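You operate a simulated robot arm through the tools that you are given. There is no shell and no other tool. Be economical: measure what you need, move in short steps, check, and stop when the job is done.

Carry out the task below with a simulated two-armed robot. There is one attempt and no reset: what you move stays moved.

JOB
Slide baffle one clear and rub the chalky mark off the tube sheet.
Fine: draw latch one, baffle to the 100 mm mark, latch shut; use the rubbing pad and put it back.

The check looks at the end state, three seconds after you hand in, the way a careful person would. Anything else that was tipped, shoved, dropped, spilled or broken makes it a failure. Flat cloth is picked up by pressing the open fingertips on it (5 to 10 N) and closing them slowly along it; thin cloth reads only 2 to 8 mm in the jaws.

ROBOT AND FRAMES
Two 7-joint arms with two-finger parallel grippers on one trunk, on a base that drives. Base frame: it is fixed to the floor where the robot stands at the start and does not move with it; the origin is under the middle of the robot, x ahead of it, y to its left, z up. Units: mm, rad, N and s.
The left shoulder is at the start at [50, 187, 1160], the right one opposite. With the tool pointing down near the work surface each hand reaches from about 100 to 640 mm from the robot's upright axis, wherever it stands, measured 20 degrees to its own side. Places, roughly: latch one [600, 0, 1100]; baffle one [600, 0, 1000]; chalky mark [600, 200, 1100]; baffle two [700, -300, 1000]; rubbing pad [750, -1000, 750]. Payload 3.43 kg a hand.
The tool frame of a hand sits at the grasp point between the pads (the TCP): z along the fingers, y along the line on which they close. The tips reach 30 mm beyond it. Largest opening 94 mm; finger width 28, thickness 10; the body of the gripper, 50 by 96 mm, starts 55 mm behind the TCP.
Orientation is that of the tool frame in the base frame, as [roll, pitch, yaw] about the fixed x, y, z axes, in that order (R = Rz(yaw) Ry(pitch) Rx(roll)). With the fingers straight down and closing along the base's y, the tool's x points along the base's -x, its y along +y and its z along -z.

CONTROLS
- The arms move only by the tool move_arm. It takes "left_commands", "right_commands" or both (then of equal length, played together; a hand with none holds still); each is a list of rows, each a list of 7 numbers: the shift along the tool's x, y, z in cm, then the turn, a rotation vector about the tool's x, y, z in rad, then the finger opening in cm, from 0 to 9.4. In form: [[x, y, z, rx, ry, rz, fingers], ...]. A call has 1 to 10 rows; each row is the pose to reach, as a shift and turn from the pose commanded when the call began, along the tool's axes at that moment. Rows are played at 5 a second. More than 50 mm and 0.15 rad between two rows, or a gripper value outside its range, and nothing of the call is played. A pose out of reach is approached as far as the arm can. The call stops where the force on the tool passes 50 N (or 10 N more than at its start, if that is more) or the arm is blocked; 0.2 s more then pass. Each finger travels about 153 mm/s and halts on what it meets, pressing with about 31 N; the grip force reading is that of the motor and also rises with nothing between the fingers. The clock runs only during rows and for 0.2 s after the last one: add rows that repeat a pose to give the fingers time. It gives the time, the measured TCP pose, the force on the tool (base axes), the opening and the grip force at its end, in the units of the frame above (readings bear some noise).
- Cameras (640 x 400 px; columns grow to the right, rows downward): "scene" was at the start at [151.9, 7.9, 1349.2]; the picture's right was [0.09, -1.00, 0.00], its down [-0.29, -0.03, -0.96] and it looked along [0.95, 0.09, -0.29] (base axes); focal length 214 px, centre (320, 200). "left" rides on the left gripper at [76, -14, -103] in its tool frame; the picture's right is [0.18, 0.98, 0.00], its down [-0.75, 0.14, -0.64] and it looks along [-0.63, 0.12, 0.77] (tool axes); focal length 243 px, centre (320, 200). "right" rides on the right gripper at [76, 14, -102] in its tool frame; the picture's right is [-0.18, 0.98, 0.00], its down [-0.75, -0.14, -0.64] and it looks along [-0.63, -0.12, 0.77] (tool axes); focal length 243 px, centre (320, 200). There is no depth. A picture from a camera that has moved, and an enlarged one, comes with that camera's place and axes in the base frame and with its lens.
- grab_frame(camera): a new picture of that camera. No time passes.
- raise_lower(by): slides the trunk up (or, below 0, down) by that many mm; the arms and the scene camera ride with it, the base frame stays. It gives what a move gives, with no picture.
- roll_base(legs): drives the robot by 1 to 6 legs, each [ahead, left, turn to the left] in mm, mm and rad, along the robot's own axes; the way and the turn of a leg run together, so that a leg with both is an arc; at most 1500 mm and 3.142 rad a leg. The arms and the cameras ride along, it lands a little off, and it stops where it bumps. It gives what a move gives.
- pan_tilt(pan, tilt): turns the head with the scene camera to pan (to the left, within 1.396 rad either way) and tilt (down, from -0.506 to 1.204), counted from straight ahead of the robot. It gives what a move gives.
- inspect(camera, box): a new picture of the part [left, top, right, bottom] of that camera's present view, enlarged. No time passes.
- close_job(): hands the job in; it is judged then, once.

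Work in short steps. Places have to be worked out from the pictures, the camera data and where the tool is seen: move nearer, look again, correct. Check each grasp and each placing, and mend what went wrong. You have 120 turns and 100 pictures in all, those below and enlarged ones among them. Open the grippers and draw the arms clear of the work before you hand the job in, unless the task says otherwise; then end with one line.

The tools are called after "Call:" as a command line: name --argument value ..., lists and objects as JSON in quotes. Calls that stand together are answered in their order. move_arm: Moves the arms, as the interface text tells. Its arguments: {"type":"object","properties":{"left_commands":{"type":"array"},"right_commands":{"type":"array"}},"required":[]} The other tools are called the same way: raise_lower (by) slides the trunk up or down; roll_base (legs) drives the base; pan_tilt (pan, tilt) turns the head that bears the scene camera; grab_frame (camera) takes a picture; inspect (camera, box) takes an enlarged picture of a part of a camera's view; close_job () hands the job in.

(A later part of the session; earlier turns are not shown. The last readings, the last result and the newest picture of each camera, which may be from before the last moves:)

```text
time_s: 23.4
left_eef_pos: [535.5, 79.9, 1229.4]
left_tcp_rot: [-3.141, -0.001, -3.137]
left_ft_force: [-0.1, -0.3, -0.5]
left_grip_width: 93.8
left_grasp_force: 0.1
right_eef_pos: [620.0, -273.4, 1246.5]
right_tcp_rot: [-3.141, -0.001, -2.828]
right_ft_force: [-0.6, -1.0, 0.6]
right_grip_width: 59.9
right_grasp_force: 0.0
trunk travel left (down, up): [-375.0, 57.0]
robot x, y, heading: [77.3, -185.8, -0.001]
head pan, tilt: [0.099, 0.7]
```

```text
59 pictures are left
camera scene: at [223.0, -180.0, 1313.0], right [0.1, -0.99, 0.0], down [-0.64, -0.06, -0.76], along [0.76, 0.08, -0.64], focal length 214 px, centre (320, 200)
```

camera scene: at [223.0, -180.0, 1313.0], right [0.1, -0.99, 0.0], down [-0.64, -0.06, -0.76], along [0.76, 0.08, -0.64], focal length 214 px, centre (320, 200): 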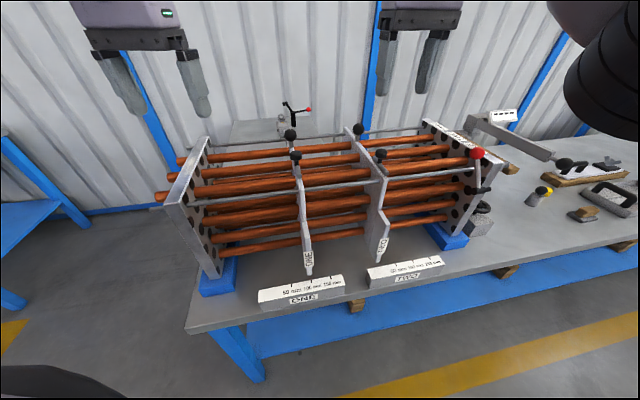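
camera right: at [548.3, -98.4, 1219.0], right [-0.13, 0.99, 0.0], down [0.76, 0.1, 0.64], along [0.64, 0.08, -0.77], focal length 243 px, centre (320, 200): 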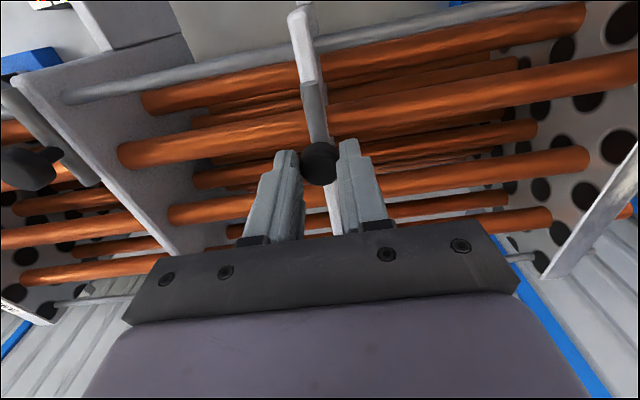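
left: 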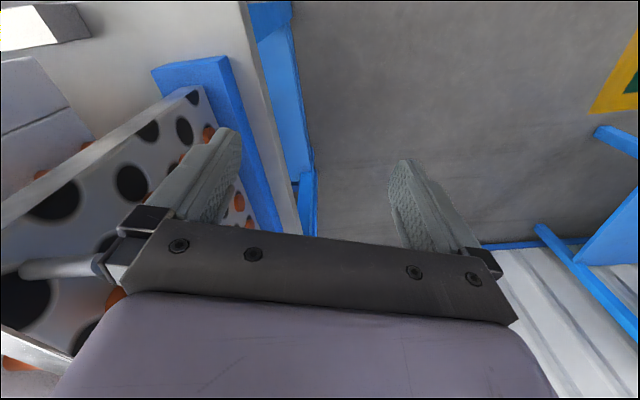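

Call:
inspect --camera "scene" --box '[270, 240, 350, 300]'

Call:
inspect --camera "scene" --box '[270, 120, 334, 184]'

```text
6.67 times, centred on (310, 270) of scene
camera zoom: at [223.0, -180.0, 1313.0], right [0.1, -0.99, 0.0], down [-0.64, -0.06, -0.76], along [0.76, 0.08, -0.64], focal length 1430 px, centre (387, -267)
```

zoom: 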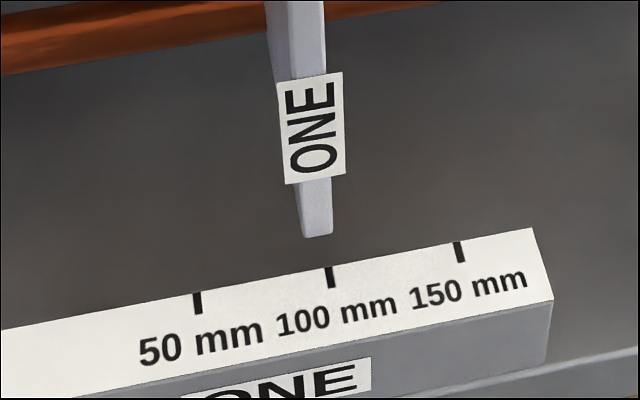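

```text
6.25 times, centred on (302, 152) of scene
camera zoom: at [223.0, -180.0, 1313.0], right [0.1, -0.99, 0.0], down [-0.64, -0.06, -0.76], along [0.76, 0.08, -0.64], focal length 1340 px, centre (432, 500)
```

zoom: 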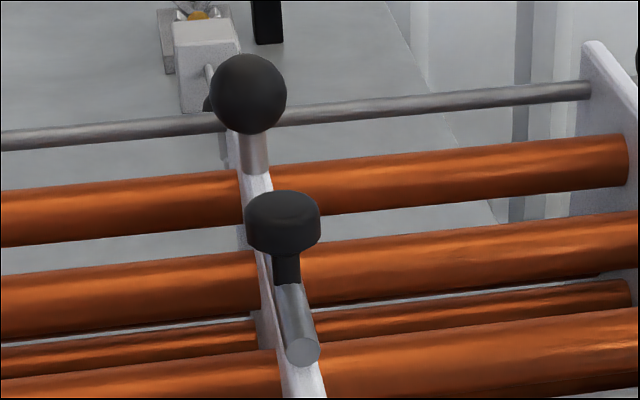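

The tab reads ≈97.5–98 mm here (centre ~5 px left of the 100 tick, 2.6 px/mm). I regrip the knob and will nudge ~2 mm more, then shut the bolt.

Call:
move_arm --right_commands '[[-1.3, 3.5, 0, 0, 0, 0, 6], [-2.5, 7.0, 0, 0, 0, 0, 6], [-3.8, 10.5, 0, 0, 0, 0, 6], [-5.0, 14.0, 1, 0, 0, 0, 6], [-6.2, 17.5, 4, 0, 0, 0, 6], [-6.2, 17.5, 7, 0, 0, 0, 6], [-6.2, 17.5, 10, 0, 0, 0, 6], [-6.2, 17.5, 10, 0, 0, 0, 6]]'

Call:
inspect --camera "scene" --box '[260, 100, 340, 180]'

Call:
grab_frame --camera "right"

```text
time_s: 25.2
left_eef_pos: [537.0, 78.9, 1229.6]
left_tcp_rot: [3.14, -0.002, -3.14]
left_ft_force: [1.1, -0.5, -0.4]
left_grip_width: 94.1
left_grasp_force: 0.0
right_eef_pos: [610.6, -155.4, 1153.8]
right_tcp_rot: [3.111, 0.017, -2.893]
right_ft_force: [-0.5, -0.8, 0.3]
right_grip_width: 60.0
right_grasp_force: 0.1
right hand out of reach, approached as far as the arm can: row 1, 2, 3, 4, 5, 6, 7, 8
trunk travel left (down, up): [-375.0, 57.0]
robot x, y, heading: [78.6, -188.0, 0.003]
head pan, tilt: [0.099, 0.7]
```

```text
5.00 times, centred on (300, 140) of scene
camera zoom: at [224.5, -181.2, 1312.8], right [0.1, -0.99, 0.0], down [-0.64, -0.06, -0.76], along [0.76, 0.08, -0.65], focal length 1072 px, centre (420, 500)
```

zoom: 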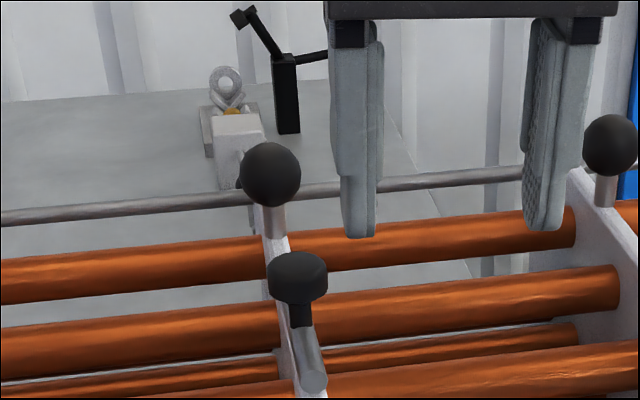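

```text
55 pictures are left
camera right: at [532.3, -162.5, 1256.5], right [-0.06, 1.0, 0.03], down [0.76, 0.03, 0.65], along [0.65, 0.07, -0.76], focal length 243 px, centre (320, 200)
```

right: 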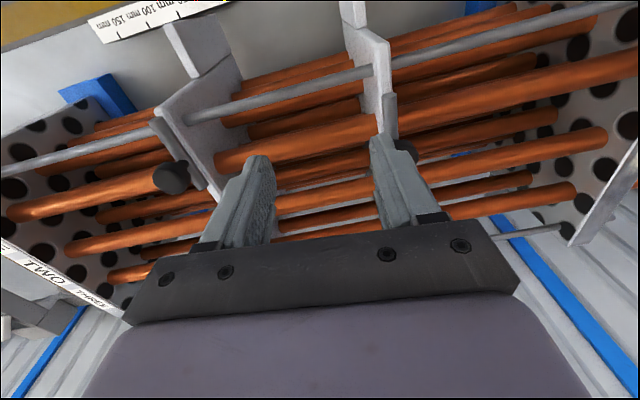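

Out of reach from here; the hand stopped safely at z≈1154. I drive 110 mm back left with fingers well above the knobs, and re-read.

Call:
roll_base --legs '[[0, 110, 0]]'

Call:
move_arm --right_commands '[[0, 0, 0, 0, 0, 0, 6]]'

```text
time_s: 26.4
left_eef_pos: [534.6, 191.8, 1229.1]
left_tcp_rot: [-3.14, 0.001, -3.136]
left_ft_force: [-0.5, 0.1, -0.2]
left_grip_width: 94.0
left_grasp_force: 0.0
right_eef_pos: [609.4, -38.9, 1149.1]
right_tcp_rot: [3.115, 0.007, -2.891]
right_ft_force: [-0.3, -0.2, 0.7]
right_grip_width: 59.9
right_grasp_force: 0.1
trunk travel left (down, up): [-375.0, 57.0]
robot x, y, heading: [76.4, -77.0, 0.005]
head pan, tilt: [0.099, 0.7]
```

```text
time_s: 26.8
left_eef_pos: [535.8, 192.9, 1230.5]
left_tcp_rot: [-3.141, 0.001, -3.135]
left_ft_force: [-0.3, -1.1, -0.1]
left_grip_width: 94.2
left_grasp_force: 0.2
right_eef_pos: [610.8, -42.4, 1149.8]
right_tcp_rot: [3.113, 0.006, -2.897]
right_ft_force: [-0.5, -0.3, -0.3]
right_grip_width: 59.8
right_grasp_force: 0.1
trunk travel left (down, up): [-375.0, 57.0]
robot x, y, heading: [76.8, -77.1, 0.004]
head pan, tilt: [0.099, 0.7]
```

The command pose follows the actual one. I fix the orientation and go over the knob at (625,-87).

Call:
move_arm --right_commands '[[-0.2, -2.4, 0, 0.014, 0, -0.035, 6], [-0.35, -4.7, 0, 0.028, 0, -0.07, 6], [-0.35, -4.7, 0, 0.028, 0, -0.07, 6]]'

Call:
grab_frame --camera "right"

```text
time_s: 27.6
left_eef_pos: [534.1, 192.4, 1230.5]
left_tcp_rot: [3.141, 0.0, -3.137]
left_ft_force: [0.4, -0.7, 0.1]
left_grip_width: 94.1
left_grasp_force: 0.1
right_eef_pos: [623.6, -85.6, 1147.2]
right_tcp_rot: [-3.138, 0.009, -2.82]
right_ft_force: [-0.5, 0.6, -1.2]
right_grip_width: 59.8
right_grasp_force: 0.1
trunk travel left (down, up): [-375.0, 57.0]
robot x, y, heading: [79.2, -77.5, 0.008]
head pan, tilt: [0.099, 0.7]
```

```text
54 pictures are left
camera right: at [545.2, -96.2, 1250.8], right [-0.14, 0.99, 0.0], down [0.75, 0.1, 0.65], along [0.64, 0.09, -0.76], focal length 243 px, centre (320, 200)
```

right: 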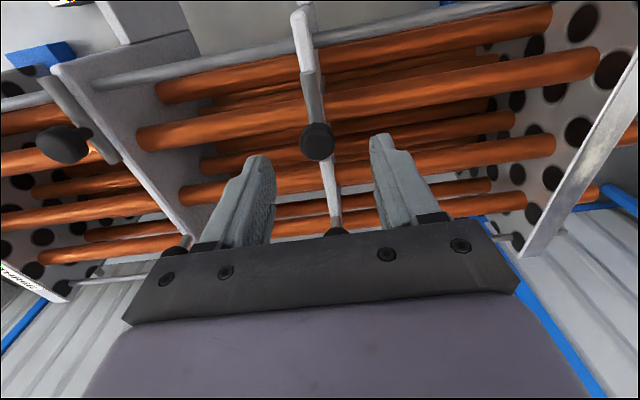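

Knob at (622,-87), centred. Descend and grip.

Call:
move_arm --right_commands '[[0, -0.1, 2, 0, 0, 0, 6], [0, -0.1, 3.7, 0, 0, 0, 6], [0, -0.1, 3.7, 0, 0, 0, 5], [0, -0.1, 3.7, 0, 0, 0, 4], [0, -0.1, 3.7, 0, 0, 0, 3], [0, -0.1, 3.7, 0, 0, 0, 2], [0, -0.1, 3.7, 0, 0, 0, 1.5], [0, -0.1, 3.7, 0, 0, 0, 1.5]]'

Call:
inspect --camera "scene" --box '[270, 240, 350, 300]'

```text
time_s: 29.4
left_eef_pos: [534.0, 192.0, 1229.3]
left_tcp_rot: [3.14, -0.002, -3.138]
left_ft_force: [0.1, -0.4, 0.8]
left_grip_width: 94.1
left_grasp_force: 0.1
right_eef_pos: [626.4, -85.8, 1110.4]
right_tcp_rot: [-3.14, 0.008, -2.824]
right_ft_force: [0.5, -0.5, -0.2]
right_grip_width: 24.9
right_grasp_force: 45.3
trunk travel left (down, up): [-375.0, 57.0]
robot x, y, heading: [81.8, -78.1, 0.005]
head pan, tilt: [0.099, 0.7]
```

```text
6.67 times, centred on (310, 270) of scene
camera zoom: at [222.8, -68.4, 1313.0], right [0.1, -0.99, 0.0], down [-0.64, -0.07, -0.76], along [0.76, 0.08, -0.64], focal length 1430 px, centre (387, -267)
```

zoom: 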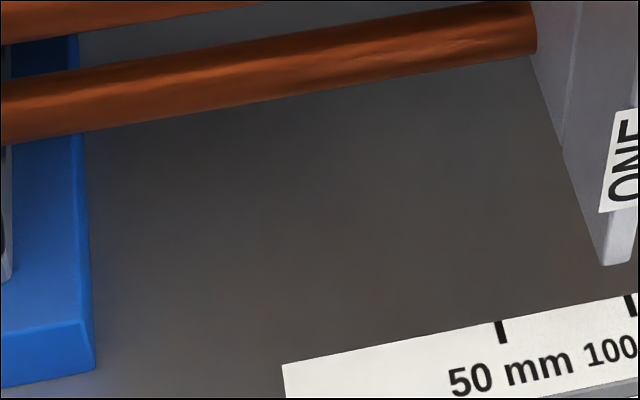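

Gripped with no lateral load. I nudge 2.2 mm along b and check.

Call:
inspect --camera "scene" --box '[310, 240, 390, 300]'

Call:
move_arm --right_commands '[[0, -0.12, 0, 0, 0, 0, 1.5], [0, -0.22, 0, 0, 0, 0, 1.5], [0, -0.22, 0, 0, 0, 0, 1.5], [0, -0.22, 0, 0, 0, 0, 1.5]]'

Call:
inspect --camera "scene" --box '[310, 240, 390, 300]'

```text
6.67 times, centred on (350, 270) of scene
camera zoom: at [222.8, -68.4, 1313.0], right [0.1, -0.99, 0.0], down [-0.64, -0.07, -0.76], along [0.76, 0.08, -0.64], focal length 1430 px, centre (120, -267)
```

zoom: 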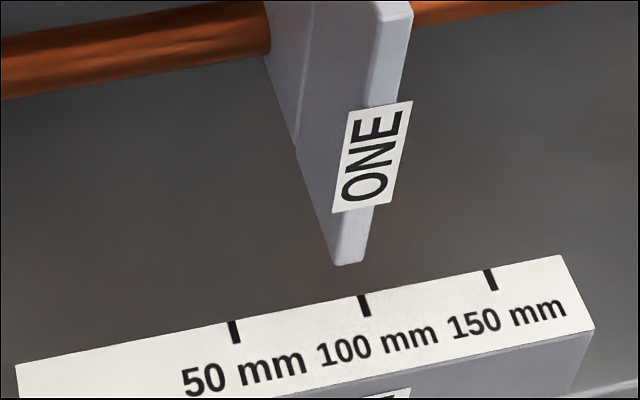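

```text
time_s: 30.4
left_eef_pos: [534.1, 192.7, 1229.7]
left_tcp_rot: [3.142, -0.002, -3.135]
left_ft_force: [-0.1, -0.6, 0.9]
left_grip_width: 94.1
left_grasp_force: 0.0
right_eef_pos: [626.5, -88.9, 1110.3]
right_tcp_rot: [-3.141, 0.008, -2.822]
right_ft_force: [-0.4, 1.6, -4.0]
right_grip_width: 24.8
right_grasp_force: 45.1
trunk travel left (down, up): [-375.0, 57.0]
robot x, y, heading: [78.2, -76.9, 0.003]
head pan, tilt: [0.099, 0.7]
```

```text
6.67 times, centred on (350, 270) of scene
camera zoom: at [222.9, -68.0, 1312.9], right [0.1, -0.99, 0.0], down [-0.64, -0.07, -0.76], along [0.76, 0.08, -0.64], focal length 1430 px, centre (120, -267)
```

zoom: 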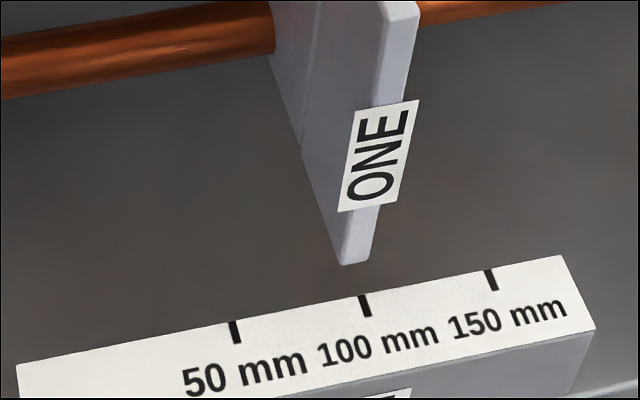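

The two views put the tab now at 100 ± 0.5 mm. Now slide the bolt back 30 mm toward the robot to shut the latch.

Call:
move_arm --right_commands '[[0.5, 0, 0, 0, 0, 0, 1.5], [1.0, 0, 0, 0, 0, 0, 1.5], [1.5, 0, 0, 0, 0, 0, 1.5], [2.0, 0, 0, 0, 0, 0, 1.5], [2.5, 0, 0, 0, 0, 0, 1.5], [3.0, 0, 0, 0, 0, 0, 1.5], [3.2, 0, 0, 0, 0, 0, 1.5], [3.2, 0, 0, 0, 0, 0, 1.5]]'

Call:
grab_frame --camera "right"

Call:
inspect --camera "scene" --box '[310, 240, 390, 300]'

```text
time_s: 32.2
left_eef_pos: [535.8, 193.0, 1229.2]
left_tcp_rot: [-3.141, -0.002, -3.136]
left_ft_force: [-0.3, 0.5, 1.2]
left_grip_width: 94.0
left_grasp_force: 0.0
right_eef_pos: [596.0, -97.3, 1111.5]
right_tcp_rot: [-3.139, 0.013, -2.824]
right_ft_force: [16.6, 4.3, 8.9]
right_grip_width: 24.5
right_grasp_force: 44.9
trunk travel left (down, up): [-375.0, 57.0]
robot x, y, heading: [79.5, -78.5, 0.011]
head pan, tilt: [0.099, 0.7]
```

```text
50 pictures are left
camera right: at [519.0, -108.7, 1213.0], right [-0.13, 0.99, 0.0], down [0.75, 0.1, 0.65], along [0.65, 0.09, -0.76], focal length 243 px, centre (320, 200)
```

right: 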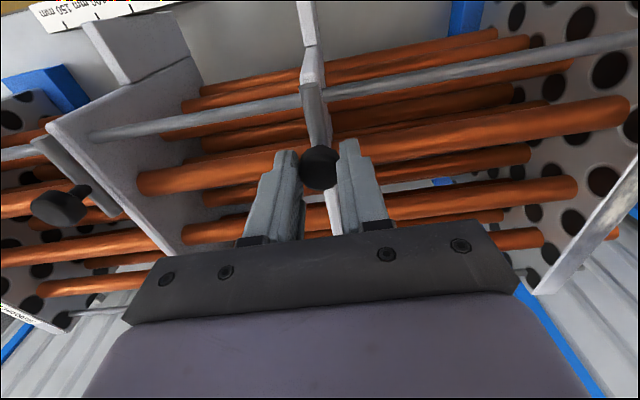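

```text
6.67 times, centred on (350, 270) of scene
camera zoom: at [224.4, -67.6, 1312.9], right [0.1, -0.99, 0.0], down [-0.64, -0.07, -0.76], along [0.76, 0.08, -0.65], focal length 1430 px, centre (120, -267)
```

zoom: 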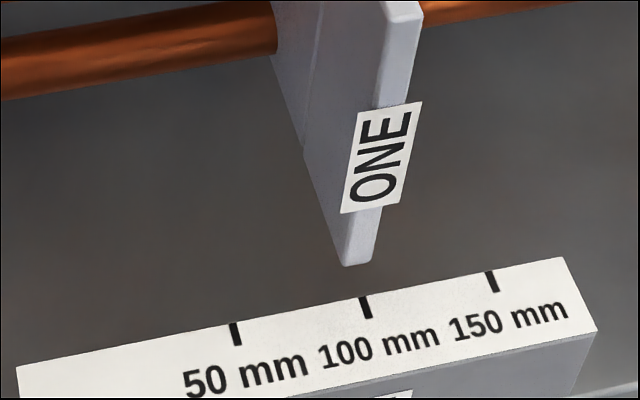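

Bolt is back at its original position against the stop; tab still on the mark. Release and rise.

Call:
move_arm --right_commands '[[-0.15, 0, 0, 0, 0, 0, 1.5], [-0.15, 0, 0, 0, 0, 0, 3], [-0.15, 0, 0, 0, 0, 0, 5], [-0.15, 0, 0, 0, 0, 0, 6], [-0.15, 0, -4, 0, 0, 0, 6], [-0.15, 0, -8, 0, 0, 0, 6], [-0.15, 0, -12, 0, 0, 0, 6], [-0.15, 0, -12, 0, 0, 0, 6]]'

Call:
inspect --camera "scene" --box '[310, 120, 374, 184]'

Call:
inspect --camera "scene" --box '[170, 120, 270, 200]'

```text
time_s: 34.0
left_eef_pos: [534.8, 191.7, 1230.3]
left_tcp_rot: [-3.141, 0.0, -3.135]
left_ft_force: [-0.2, -0.3, -0.2]
left_grip_width: 94.1
left_grasp_force: 0.1
right_eef_pos: [596.1, -97.3, 1232.6]
right_tcp_rot: [-3.14, 0.009, -2.822]
right_ft_force: [-1.1, -0.4, -0.3]
right_grip_width: 59.9
right_grasp_force: 0.1
trunk travel left (down, up): [-375.0, 57.0]
robot x, y, heading: [79.3, -74.1, 0.006]
head pan, tilt: [0.099, 0.7]
```

```text
6.25 times, centred on (342, 152) of scene
camera zoom: at [223.1, -68.6, 1312.9], right [0.1, -0.99, 0.0], down [-0.64, -0.07, -0.76], along [0.76, 0.08, -0.64], focal length 1340 px, centre (182, 500)
```

zoom: 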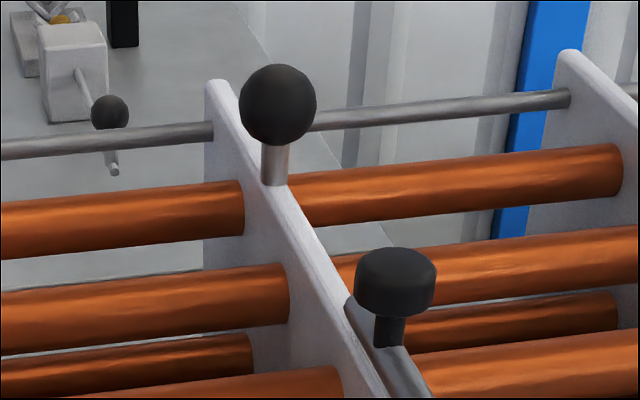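

```text
5.00 times, centred on (220, 160) of scene
camera zoom: at [223.1, -68.6, 1312.9], right [0.1, -0.99, 0.0], down [-0.64, -0.07, -0.76], along [0.76, 0.08, -0.64], focal length 1072 px, centre (820, 400)
```

zoom: 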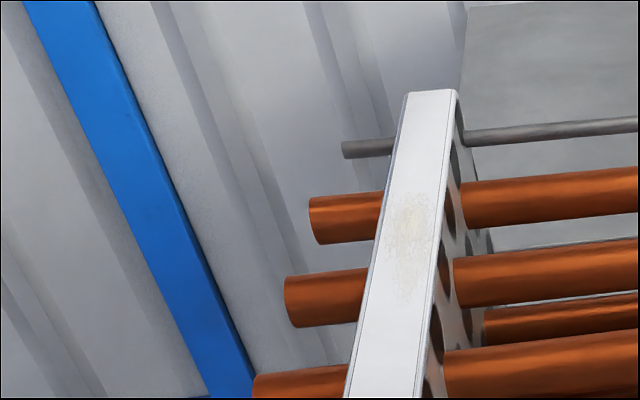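

Latch shut, baffle at 100, marks fine; chalk at ≈(609,155). Now the pad: I square the robot to the bench (turn 0.31 left) and drive right ~1100 along it with hands high.

Call:
roll_base --legs '[[-60, 0, 0], [0, 0, 0.31], [0, -1100, 0]]'

Call:
pan_tilt --pan -0.3 --tilt 0.75

Call:
grab_frame --camera "scene"

```text
time_s: 41.3
left_eef_pos: [716.8, -737.1, 1229.6]
left_tcp_rot: [3.14, 0.0, -2.824]
left_ft_force: [0.0, 0.0, -0.4]
left_grip_width: 93.9
left_grasp_force: 0.0
right_eef_pos: [865.3, -993.6, 1232.1]
right_tcp_rot: [-3.14, 0.008, -2.511]
right_ft_force: [1.2, -0.5, 0.1]
right_grip_width: 60.1
right_grasp_force: 0.1
trunk travel left (down, up): [-375.0, 57.0]
robot x, y, heading: [364.9, -1132.4, 0.315]
head pan, tilt: [0.099, 0.7]
```

```text
time_s: 42.1
left_eef_pos: [716.5, -737.0, 1229.7]
left_tcp_rot: [3.141, 0.0, -2.823]
left_ft_force: [1.3, 0.4, -0.3]
left_grip_width: 94.1
left_grasp_force: 0.0
right_eef_pos: [864.2, -993.8, 1231.6]
right_tcp_rot: [-3.139, 0.008, -2.51]
right_ft_force: [-0.9, -0.1, 0.2]
right_grip_width: 60.0
right_grasp_force: 0.0
trunk travel left (down, up): [-375.0, 57.0]
robot x, y, heading: [366.5, -1133.6, 0.318]
head pan, tilt: [-0.3, 0.75]
```

```text
46 pictures are left
camera scene: at [504.5, -1113.0, 1308.8], right [0.02, -1.0, 0.0], down [-0.68, -0.01, -0.73], along [0.73, 0.01, -0.68], focal length 214 px, centre (320, 200)
```

scene: 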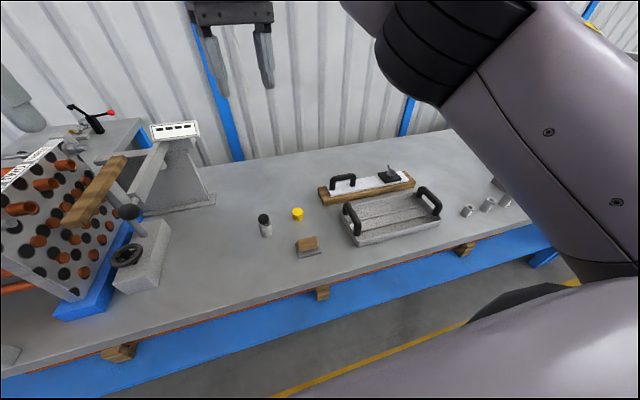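

Call:
inspect --camera "scene" --box '[280, 220, 340, 265]'

Call:
grab_frame --camera "right"

```text
8.89 times, centred on (310, 242) of scene
camera zoom: at [504.5, -1113.0, 1308.8], right [0.02, -1.0, 0.0], down [-0.68, -0.01, -0.73], along [0.73, 0.01, -0.68], focal length 1906 px, centre (409, -178)
```

zoom: 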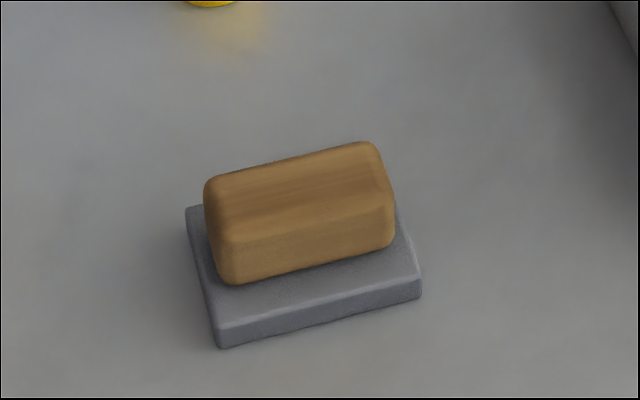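

```text
44 pictures are left
camera right: at [792.8, -1028.1, 1334.8], right [-0.43, 0.9, 0.0], down [0.69, 0.33, 0.65], along [0.59, 0.28, -0.76], focal length 243 px, centre (320, 200)
```

right: 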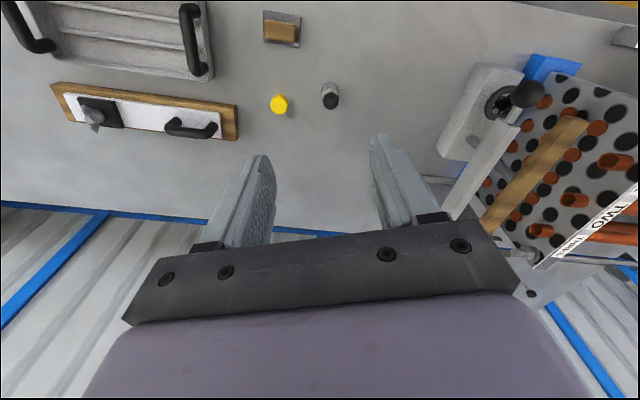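

Pad centre ≈(872,-1071,790) from both cameras, long side along b. I bring the right hand above it, turned to close along b.

Call:
move_arm --right_commands '[[0.49, -0.84, 4.3, 0, 0, 0.04, 9], [0.97, -1.67, 8.6, 0, 0, 0.08, 9], [1.46, -2.5, 12.9, 0, 0, 0.12, 9], [1.95, -3.35, 17.2, 0, 0, 0.16, 9], [2.43, -4.2, 21.5, 0, 0, 0.2, 9], [2.92, -5.0, 25.8, 0, 0, 0.24, 9], [3.4, -5.85, 30.1, 0, 0, 0.28, 9], [3.9, -6.7, 34.2, 0, 0, 0.316, 9], [3.9, -6.7, 34.2, 0, 0, 0.316, 9]]'

Call:
grab_frame --camera "right"

Call:
inspect --camera "scene" --box '[260, 170, 360, 270]'

```text
time_s: 44.1
left_eef_pos: [717.0, -737.0, 1229.1]
left_tcp_rot: [-3.141, -0.002, -2.824]
left_ft_force: [-0.8, -1.3, -0.7]
left_grip_width: 93.8
left_grasp_force: 0.0
right_eef_pos: [877.0, -1070.0, 891.6]
right_tcp_rot: [-3.142, 0.009, -2.829]
right_ft_force: [-0.2, 0.8, -0.8]
right_grip_width: 90.0
right_grasp_force: 0.0
trunk travel left (down, up): [-375.0, 57.0]
robot x, y, heading: [364.7, -1133.4, 0.319]
head pan, tilt: [-0.3, 0.75]
```

```text
43 pictures are left
camera right: at [798.0, -1080.2, 993.8], right [-0.13, 0.99, 0.0], down [0.75, 0.1, 0.65], along [0.64, 0.09, -0.76], focal length 243 px, centre (320, 200)
```

right: 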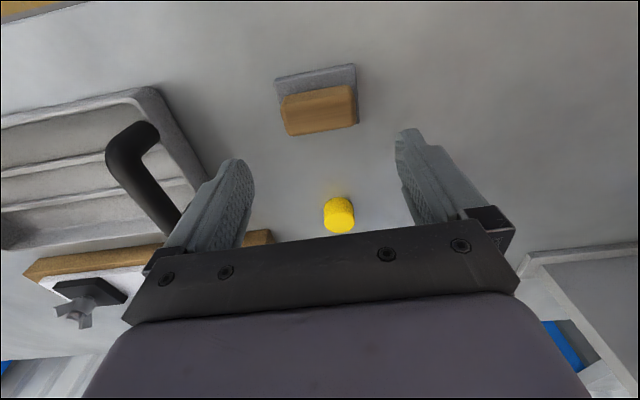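

```text
4.00 times, centred on (310, 220) of scene
camera zoom: at [504.4, -1113.0, 1308.8], right [0.01, -1.0, 0.0], down [-0.68, -0.01, -0.73], along [0.73, 0.01, -0.68], focal length 858 px, centre (360, 120)
```

zoom: 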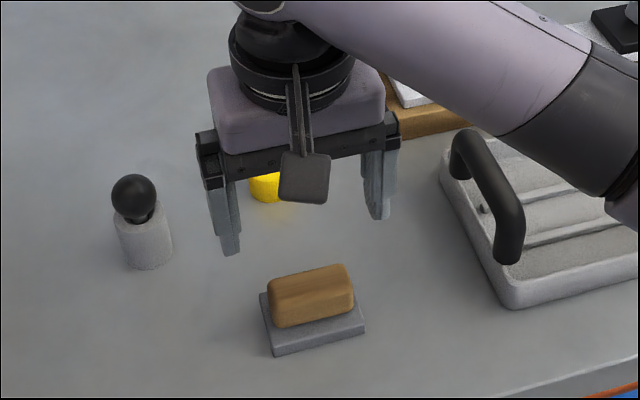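

Aligned within ~6 mm; correct and descend to z≈812.

Call:
move_arm --right_commands '[[0.65, 0.1, 2, 0, 0, 0, 9], [0.65, 0.1, 5, 0, 0, 0, 9], [0.65, 0.1, 7, 0, 0, 0, 9], [0.65, 0.1, 7.9, 0, 0, 0, 9], [0.65, 0.1, 7.9, 0, 0, 0, 9]]'

Call:
inspect --camera "scene" --box '[270, 190, 350, 270]'

Call:
grab_frame --camera "right"

```text
time_s: 45.3
left_eef_pos: [715.6, -735.6, 1229.5]
left_tcp_rot: [-3.141, 0.001, -2.824]
left_ft_force: [0.4, -1.5, -1.2]
left_grip_width: 94.0
left_grasp_force: 0.1
right_eef_pos: [870.9, -1071.3, 810.1]
right_tcp_rot: [-3.141, 0.008, -2.825]
right_ft_force: [0.3, 0.2, -0.7]
right_grip_width: 89.8
right_grasp_force: 0.0
trunk travel left (down, up): [-375.0, 57.0]
robot x, y, heading: [367.4, -1132.2, 0.319]
head pan, tilt: [-0.3, 0.75]
```

```text
5.00 times, centred on (310, 230) of scene
camera zoom: at [504.5, -1113.0, 1308.8], right [0.01, -1.0, 0.0], down [-0.68, -0.01, -0.73], along [0.73, 0.01, -0.68], focal length 1072 px, centre (370, 50)
```

zoom: 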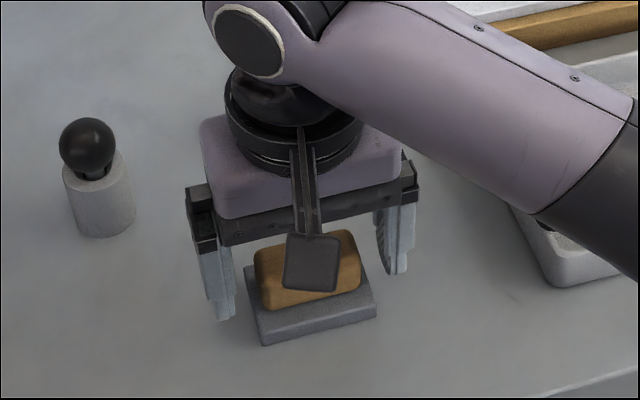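

```text
40 pictures are left
camera right: at [791.2, -1081.7, 912.4], right [-0.13, 0.99, 0.0], down [0.76, 0.1, 0.65], along [0.64, 0.09, -0.76], focal length 243 px, centre (320, 200)
```

right: 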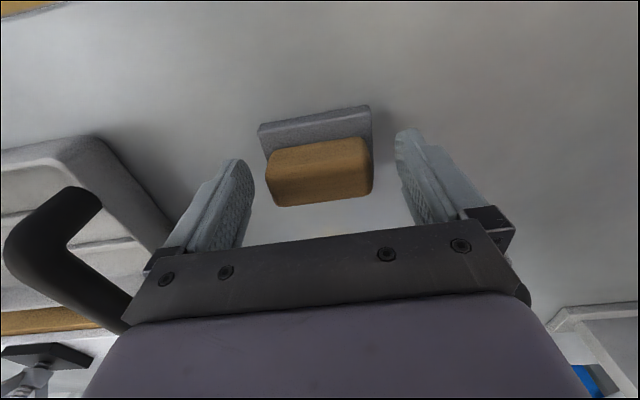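

Handle is between the fingers. Close slowly.

Call:
move_arm --right_commands '[[0, 0, 0, 0, 0, 0, 8], [0, 0, 0, 0, 0, 0, 7], [0, 0, 0, 0, 0, 0, 6], [0, 0, 0, 0, 0, 0, 5], [0, 0, 0, 0, 0, 0, 4], [0, 0, 0, 0, 0, 0, 4]]'

Call:
inspect --camera "scene" --box '[270, 190, 350, 270]'

```text
time_s: 46.7
left_eef_pos: [716.5, -734.7, 1230.8]
left_tcp_rot: [-3.14, -0.001, -2.824]
left_ft_force: [-0.2, 0.1, -0.5]
left_grip_width: 94.0
left_grasp_force: 0.0
right_eef_pos: [869.5, -1071.2, 809.5]
right_tcp_rot: [-3.14, 0.007, -2.827]
right_ft_force: [0.1, 0.2, 0.6]
right_grip_width: 59.2
right_grasp_force: 31.5
trunk travel left (down, up): [-375.0, 57.0]
robot x, y, heading: [365.7, -1131.0, 0.315]
head pan, tilt: [-0.3, 0.75]
```

```text
5.00 times, centred on (310, 230) of scene
camera zoom: at [504.5, -1113.0, 1308.8], right [0.01, -1.0, 0.0], down [-0.68, -0.01, -0.73], along [0.73, 0.01, -0.68], focal length 1072 px, centre (370, 50)
```

zoom: 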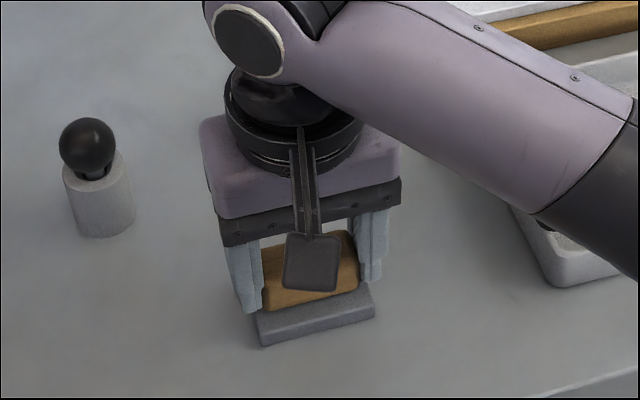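

Gripped at 59 mm. Lift 60 mm and check that the grey pad comes along.

Call:
move_arm --right_commands '[[0, 0, -1, 0, 0, 0, 4], [0, 0, -2.5, 0, 0, 0, 4], [0, 0, -4, 0, 0, 0, 4], [0, 0, -6, 0, 0, 0, 4], [0, 0, -6, 0, 0, 0, 4]]'

Call:
inspect --camera "scene" --box '[260, 170, 360, 270]'

```text
time_s: 47.9
left_eef_pos: [717.2, -736.6, 1229.7]
left_tcp_rot: [-3.141, 0.0, -2.823]
left_ft_force: [0.9, 0.2, -0.1]
left_grip_width: 93.7
left_grasp_force: 0.2
right_eef_pos: [868.6, -1070.3, 869.0]
right_tcp_rot: [-3.141, 0.008, -2.826]
right_ft_force: [0.3, -0.5, 0.2]
right_grip_width: 59.1
right_grasp_force: 30.9
trunk travel left (down, up): [-375.0, 57.0]
robot x, y, heading: [367.7, -1127.5, 0.319]
head pan, tilt: [-0.3, 0.75]
```

```text
4.00 times, centred on (310, 220) of scene
camera zoom: at [504.6, -1113.0, 1308.7], right [0.01, -1.0, 0.0], down [-0.68, -0.01, -0.73], along [0.73, 0.01, -0.68], focal length 858 px, centre (360, 120)
```

zoom: 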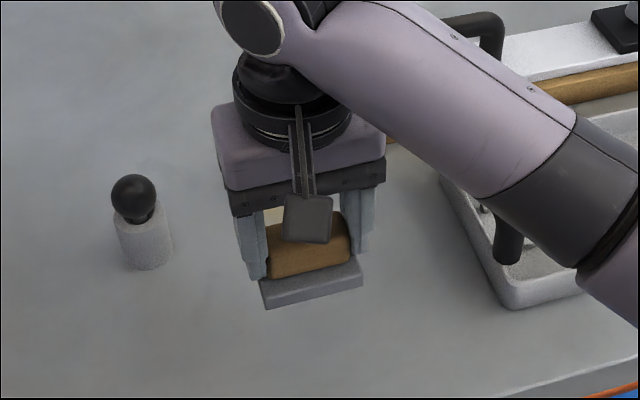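

The pad is held whole. Raise it high, raise the trunk, and drive back left along the bench toward the tube sheet.

Call:
move_arm --right_commands '[[0, 0, -4, 0, 0, 0, 4], [0, 0, -8, 0, 0, 0, 4], [0, 0, -12, 0, 0, 0, 4], [0, 0, -16, 0, 0, 0, 4], [0, 0, -20, 0, 0, 0, 4], [0, 0, -24, 0, 0, 0, 4], [0, 0, -28, 0, 0, 0, 4], [0, 0, -30, 0, 0, 0, 4]]'

Call:
raise_lower --by 55

Call:
roll_base --legs '[[0, 1296, 0]]'

Call:
roll_base --legs '[[60, 0, 0]]'

Call:
pan_tilt --pan -0.2 --tilt 0.5

Call:
grab_frame --camera "scene"

```text
time_s: 49.7
left_eef_pos: [717.8, -736.8, 1229.8]
left_tcp_rot: [3.14, 0.002, -2.824]
left_ft_force: [0.8, -0.4, -0.1]
left_grip_width: 94.0
left_grasp_force: 0.1
right_eef_pos: [867.8, -1070.6, 1171.3]
right_tcp_rot: [-3.141, 0.009, -2.825]
right_ft_force: [0.5, 0.4, -0.2]
right_grip_width: 59.0
right_grasp_force: 30.8
trunk travel left (down, up): [-375.0, 57.0]
robot x, y, heading: [365.9, -1132.7, 0.312]
head pan, tilt: [-0.3, 0.75]
```

```text
time_s: 50.7
left_eef_pos: [716.6, -737.2, 1285.0]
left_tcp_rot: [-3.142, 0.0, -2.825]
left_ft_force: [-0.2, 0.7, 0.1]
left_grip_width: 93.9
left_grasp_force: 0.1
right_eef_pos: [868.0, -1071.7, 1226.6]
right_tcp_rot: [3.141, 0.009, -2.824]
right_ft_force: [0.5, -0.9, -0.6]
right_grip_width: 59.0
right_grasp_force: 30.6
trunk travel left (down, up): [-430.0, 2.0]
robot x, y, heading: [363.6, -1135.4, 0.315]
head pan, tilt: [-0.3, 0.75]
```

```text
time_s: 57.1
left_eef_pos: [336.5, 476.5, 1284.5]
left_tcp_rot: [-3.14, 0.001, -2.841]
left_ft_force: [0.1, -0.1, 0.3]
left_grip_width: 93.9
left_grasp_force: 0.1
right_eef_pos: [482.6, 140.9, 1224.9]
right_tcp_rot: [-3.141, 0.01, -2.844]
right_ft_force: [0.1, -0.7, 0.3]
right_grip_width: 59.2
right_grasp_force: 30.7
trunk travel left (down, up): [-430.0, 2.0]
robot x, y, heading: [-17.5, 89.2, 0.294]
head pan, tilt: [-0.3, 0.75]
```

```text
time_s: 58.1
left_eef_pos: [393.3, 495.8, 1284.1]
left_tcp_rot: [3.14, -0.002, -2.842]
left_ft_force: [0.5, 0.8, -0.2]
left_grip_width: 93.8
left_grasp_force: 0.1
right_eef_pos: [538.8, 158.8, 1224.7]
right_tcp_rot: [-3.14, 0.007, -2.844]
right_ft_force: [-0.1, -0.7, -1.1]
right_grip_width: 59.3
right_grasp_force: 31.0
trunk travel left (down, up): [-430.0, 2.0]
robot x, y, heading: [34.8, 107.7, 0.297]
head pan, tilt: [-0.3, 0.75]
```

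```text
time_s: 58.9
left_eef_pos: [392.8, 496.1, 1284.1]
left_tcp_rot: [3.141, 0.0, -2.84]
left_ft_force: [-0.6, -0.5, 0.2]
left_grip_width: 94.0
left_grasp_force: 0.0
right_eef_pos: [537.1, 158.8, 1227.0]
right_tcp_rot: [-3.141, 0.01, -2.842]
right_ft_force: [0.2, -0.2, -1.0]
right_grip_width: 58.9
right_grasp_force: 30.7
trunk travel left (down, up): [-430.0, 2.0]
robot x, y, heading: [35.0, 107.4, 0.297]
head pan, tilt: [-0.201, 0.499]
```

```text
37 pictures are left
camera scene: at [181.7, 131.3, 1385.7], right [0.1, -1.0, 0.0], down [-0.48, -0.05, -0.88], along [0.87, 0.09, -0.48], focal length 214 px, centre (320, 200)
```

scene: 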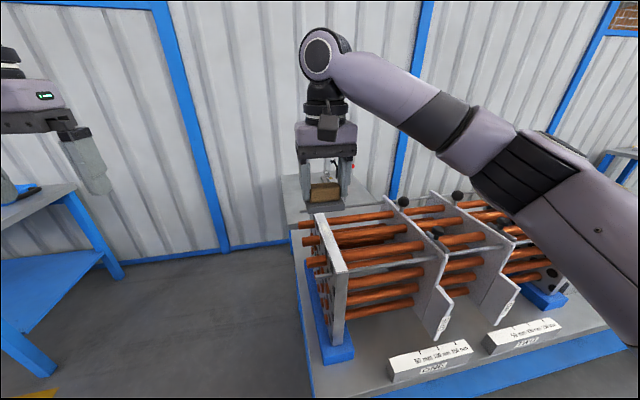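

Call:
inspect --camera "scene" --box '[280, 170, 370, 290]'

Call:
grab_frame --camera "right"

```text
3.33 times, centred on (325, 230) of scene
camera zoom: at [181.7, 131.3, 1385.7], right [0.1, -1.0, 0.0], down [-0.48, -0.05, -0.88], along [0.87, 0.09, -0.48], focal length 715 px, centre (303, 100)
```

zoom: 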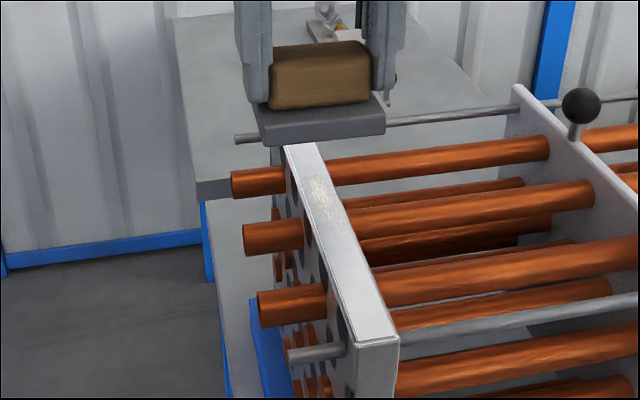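

```text
35 pictures are left
camera right: at [458.9, 148.9, 1328.3], right [-0.11, 0.99, 0.0], down [0.76, 0.09, 0.65], along [0.64, 0.08, -0.76], focal length 243 px, centre (320, 200)
```

right: 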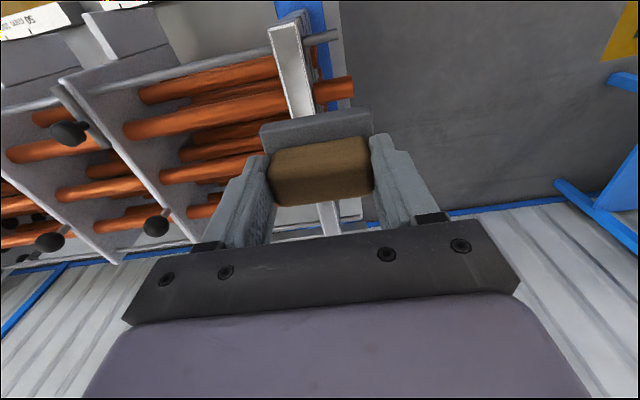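

Sheet mid-line ≈ (475,117)→(608,160); mark ≈(608,160) ±32 mm long. I move 40 mm nearer, then bring the pad over the mark at height.

Call:
roll_base --legs '[[40, 0, 0.018]]'

```text
time_s: 59.7
left_eef_pos: [423.8, 515.5, 1284.4]
left_tcp_rot: [3.141, -0.001, -2.823]
left_ft_force: [0.5, 1.1, 0.6]
left_grip_width: 93.9
left_grasp_force: 0.1
right_eef_pos: [575.6, 179.9, 1226.1]
right_tcp_rot: [3.14, 0.007, -2.824]
right_ft_force: [0.0, 0.1, -1.3]
right_grip_width: 58.9
right_grasp_force: 31.1
trunk travel left (down, up): [-430.0, 2.0]
robot x, y, heading: [72.8, 118.9, 0.32]
head pan, tilt: [-0.201, 0.499]
```

Call:
move_arm --right_commands '[[-0.8, -1.0, 1, 0, 0, 0, 4], [-1.6, -2.0, 3, 0, 0, 0, 4], [-2.4, -2.9, 5.5, 0, 0, 0, 4], [-2.4, -2.9, 7.6, 0, 0, 0, 4], [-2.4, -2.9, 7.6, 0, 0, 0, 4]]'

Call:
grab_frame --camera "right"

Call:
inspect --camera "scene" --box '[270, 160, 360, 280]'

```text
time_s: 60.9
left_eef_pos: [422.3, 514.0, 1284.4]
left_tcp_rot: [3.141, -0.001, -2.823]
left_ft_force: [-0.2, 0.3, -0.8]
left_grip_width: 94.1
left_grasp_force: 0.1
right_eef_pos: [605.4, 159.4, 1151.8]
right_tcp_rot: [-3.14, 0.011, -2.824]
right_ft_force: [0.7, -0.7, -1.2]
right_grip_width: 59.1
right_grasp_force: 30.6
trunk travel left (down, up): [-430.0, 2.0]
robot x, y, heading: [74.8, 118.2, 0.319]
head pan, tilt: [-0.201, 0.499]
```

```text
34 pictures are left
camera right: at [526.9, 147.6, 1253.5], right [-0.13, 0.99, 0.0], down [0.75, 0.1, 0.65], along [0.64, 0.09, -0.76], focal length 243 px, centre (320, 200)
```

right: 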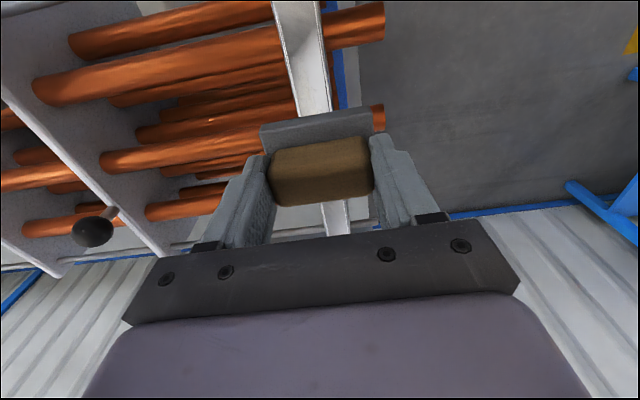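

```text
3.33 times, centred on (315, 220) of scene
camera zoom: at [218.6, 145.9, 1385.7], right [0.12, -0.99, 0.0], down [-0.48, -0.06, -0.88], along [0.87, 0.1, -0.48], focal length 715 px, centre (337, 133)
```

zoom: 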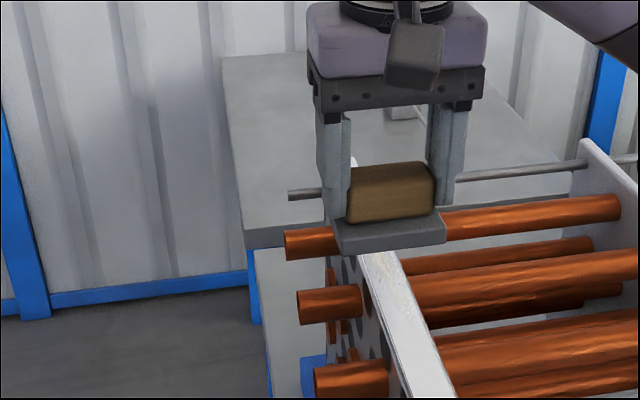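

Pad is centred over the sheet. Descend to near contact.

Call:
move_arm --right_commands '[[0, 0, 1.5, 0, 0.011, 0, 4], [0, 0, 2.6, 0, 0.011, 0, 4], [0, 0, 3.0, 0, 0.011, 0, 4], [0, 0, 3.0, 0, 0.011, 0, 4]]'

Call:
inspect --camera "scene" --box '[290, 180, 360, 280]'

```text
time_s: 61.9
left_eef_pos: [422.7, 513.4, 1284.5]
left_tcp_rot: [-3.14, 0.0, -2.824]
left_ft_force: [0.1, 0.4, -0.1]
left_grip_width: 93.9
left_grasp_force: 0.1
right_eef_pos: [607.7, 157.9, 1121.3]
right_tcp_rot: [-3.141, -0.004, -2.825]
right_ft_force: [0.3, -0.1, -1.8]
right_grip_width: 59.2
right_grasp_force: 30.6
trunk travel left (down, up): [-430.0, 2.0]
robot x, y, heading: [75.6, 120.3, 0.315]
head pan, tilt: [-0.201, 0.499]
```

```text
4.00 times, centred on (325, 230) of scene
camera zoom: at [218.6, 145.9, 1385.7], right [0.12, -0.99, 0.0], down [-0.48, -0.06, -0.88], along [0.87, 0.1, -0.48], focal length 858 px, centre (300, 80)
```

zoom: 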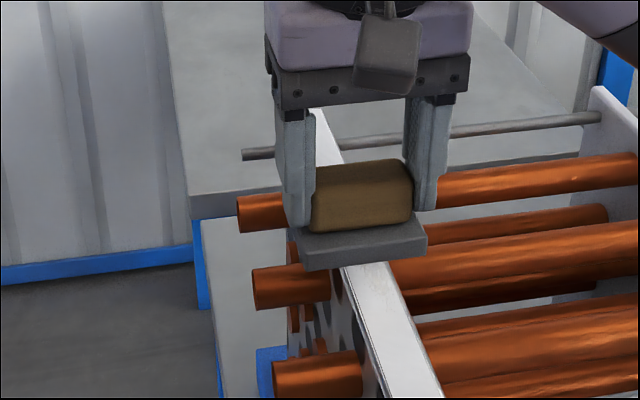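

Almost in contact. Press down in millimetre steps.

Call:
move_arm --right_commands '[[0, 0, 0.15, 0, 0, 0, 4], [0, 0, 0.3, 0, 0, 0, 4], [0, 0, 0.4, 0, 0, 0, 4], [0, 0, 0.4, 0, 0, 0, 4]]'

```text
time_s: 62.9
left_eef_pos: [422.0, 514.4, 1284.7]
left_tcp_rot: [-3.14, 0.0, -2.825]
left_ft_force: [-0.2, -0.3, -0.2]
left_grip_width: 93.9
left_grasp_force: 0.0
right_eef_pos: [607.2, 159.5, 1117.0]
right_tcp_rot: [-3.141, -0.001, -2.825]
right_ft_force: [0.3, 1.0, -0.5]
right_grip_width: 58.8
right_grasp_force: 31.5
trunk travel left (down, up): [-430.0, 2.0]
robot x, y, heading: [74.2, 119.9, 0.317]
head pan, tilt: [-0.201, 0.499]
```

Call:
move_arm --right_commands '[[0, 0, 0.1, 0, 0, 0, 4], [0, 0, 0.2, 0, 0, 0, 4], [0, 0, 0.3, 0, 0, 0, 4], [0, 0, 0.3, 0, 0, 0, 4]]'

```text
time_s: 63.9
left_eef_pos: [422.8, 513.4, 1284.5]
left_tcp_rot: [-3.141, 0.0, -2.823]
left_ft_force: [0.8, 0.4, -0.6]
left_grip_width: 94.0
left_grasp_force: 0.0
right_eef_pos: [605.8, 159.7, 1113.1]
right_tcp_rot: [-3.141, -0.004, -2.824]
right_ft_force: [0.4, -0.3, -1.0]
right_grip_width: 59.2
right_grasp_force: 31.0
trunk travel left (down, up): [-430.0, 2.0]
robot x, y, heading: [72.8, 114.8, 0.316]
head pan, tilt: [-0.201, 0.499]
```

No contact yet at 1113; continue down in small steps.

Call:
move_arm --right_commands '[[0, 0, 0.1, 0, 0, 0, 4], [0, 0, 0.2, 0, 0, 0, 4], [0, 0, 0.3, 0, 0, 0, 4], [0, 0, 0.4, 0, 0, 0, 4], [0, 0, 0.4, 0, 0, 0, 4]]'

Call:
inspect --camera "scene" --box '[290, 180, 360, 280]'

```text
time_s: 65.1
left_eef_pos: [420.9, 513.1, 1284.5]
left_tcp_rot: [3.141, 0.0, -2.822]
left_ft_force: [-0.5, -0.1, 0.3]
left_grip_width: 94.0
left_grasp_force: 0.2
right_eef_pos: [606.7, 160.1, 1109.7]
right_tcp_rot: [3.141, 0.001, -2.826]
right_ft_force: [1.7, -2.2, 8.2]
right_grip_width: 59.4
right_grasp_force: 30.9
trunk travel left (down, up): [-430.0, 2.0]
robot x, y, heading: [72.5, 115.1, 0.317]
head pan, tilt: [-0.201, 0.499]
```

```text
4.00 times, centred on (325, 230) of scene
camera zoom: at [218.0, 145.5, 1385.9], right [0.12, -0.99, 0.0], down [-0.47, -0.06, -0.88], along [0.87, 0.1, -0.48], focal length 858 px, centre (300, 80)
```

zoom: 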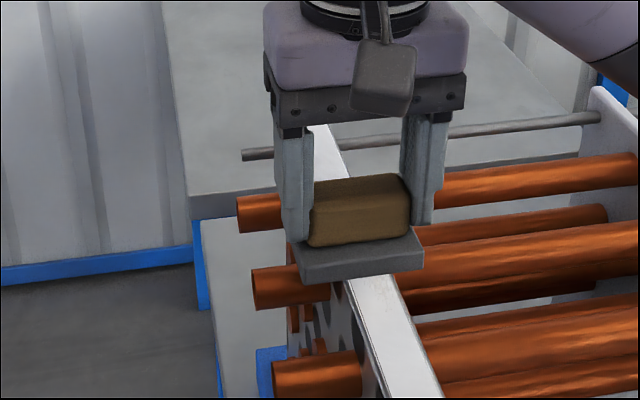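

Contact at 8 N with sheet top ≈1060, so the mark centre is nearer (620,162). Stroke along the sheet from −55 to +25 mm in tool x with slightly more pressure.

Call:
move_arm --right_commands '[[-1.5, 0, 0.05, 0, 0, 0, 4], [-3, 0, 0.05, 0, 0, 0, 4], [-4.5, 0, 0.05, 0, 0, 0, 4], [-5.5, 0, 0.05, 0, 0, 0, 4], [-4, 0, 0.05, 0, 0, 0, 4], [-2.5, 0, 0.05, 0, 0, 0, 4], [-1, 0, 0.05, 0, 0, 0, 4], [0.5, 0, 0.05, 0, 0, 0, 4], [2, 0, 0.05, 0, 0, 0, 4], [2.5, 0, 0.05, 0, 0, 0, 4]]'

Call:
inspect --camera "scene" --box '[290, 180, 360, 280]'

```text
time_s: 67.3
left_eef_pos: [422.2, 514.1, 1284.8]
left_tcp_rot: [-3.142, -0.001, -2.823]
left_ft_force: [0.6, 0.0, 0.3]
left_grip_width: 94.0
left_grasp_force: 0.0
right_eef_pos: [582.0, 151.5, 1110.1]
right_tcp_rot: [-3.141, 0.001, -2.827]
right_ft_force: [5.8, 3.5, 17.7]
right_grip_width: 59.1
right_grasp_force: 31.0
trunk travel left (down, up): [-430.0, 2.0]
robot x, y, heading: [70.8, 114.4, 0.325]
head pan, tilt: [-0.201, 0.499]
```

```text
4.00 times, centred on (325, 230) of scene
camera zoom: at [217.8, 146.2, 1385.9], right [0.12, -0.99, 0.0], down [-0.47, -0.06, -0.88], along [0.87, 0.1, -0.48], focal length 858 px, centre (300, 80)
```

zoom: 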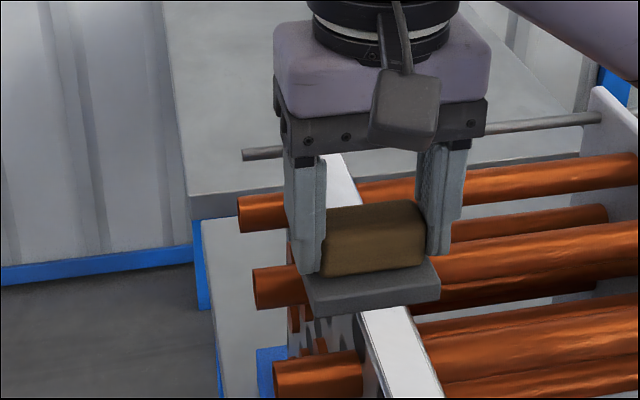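

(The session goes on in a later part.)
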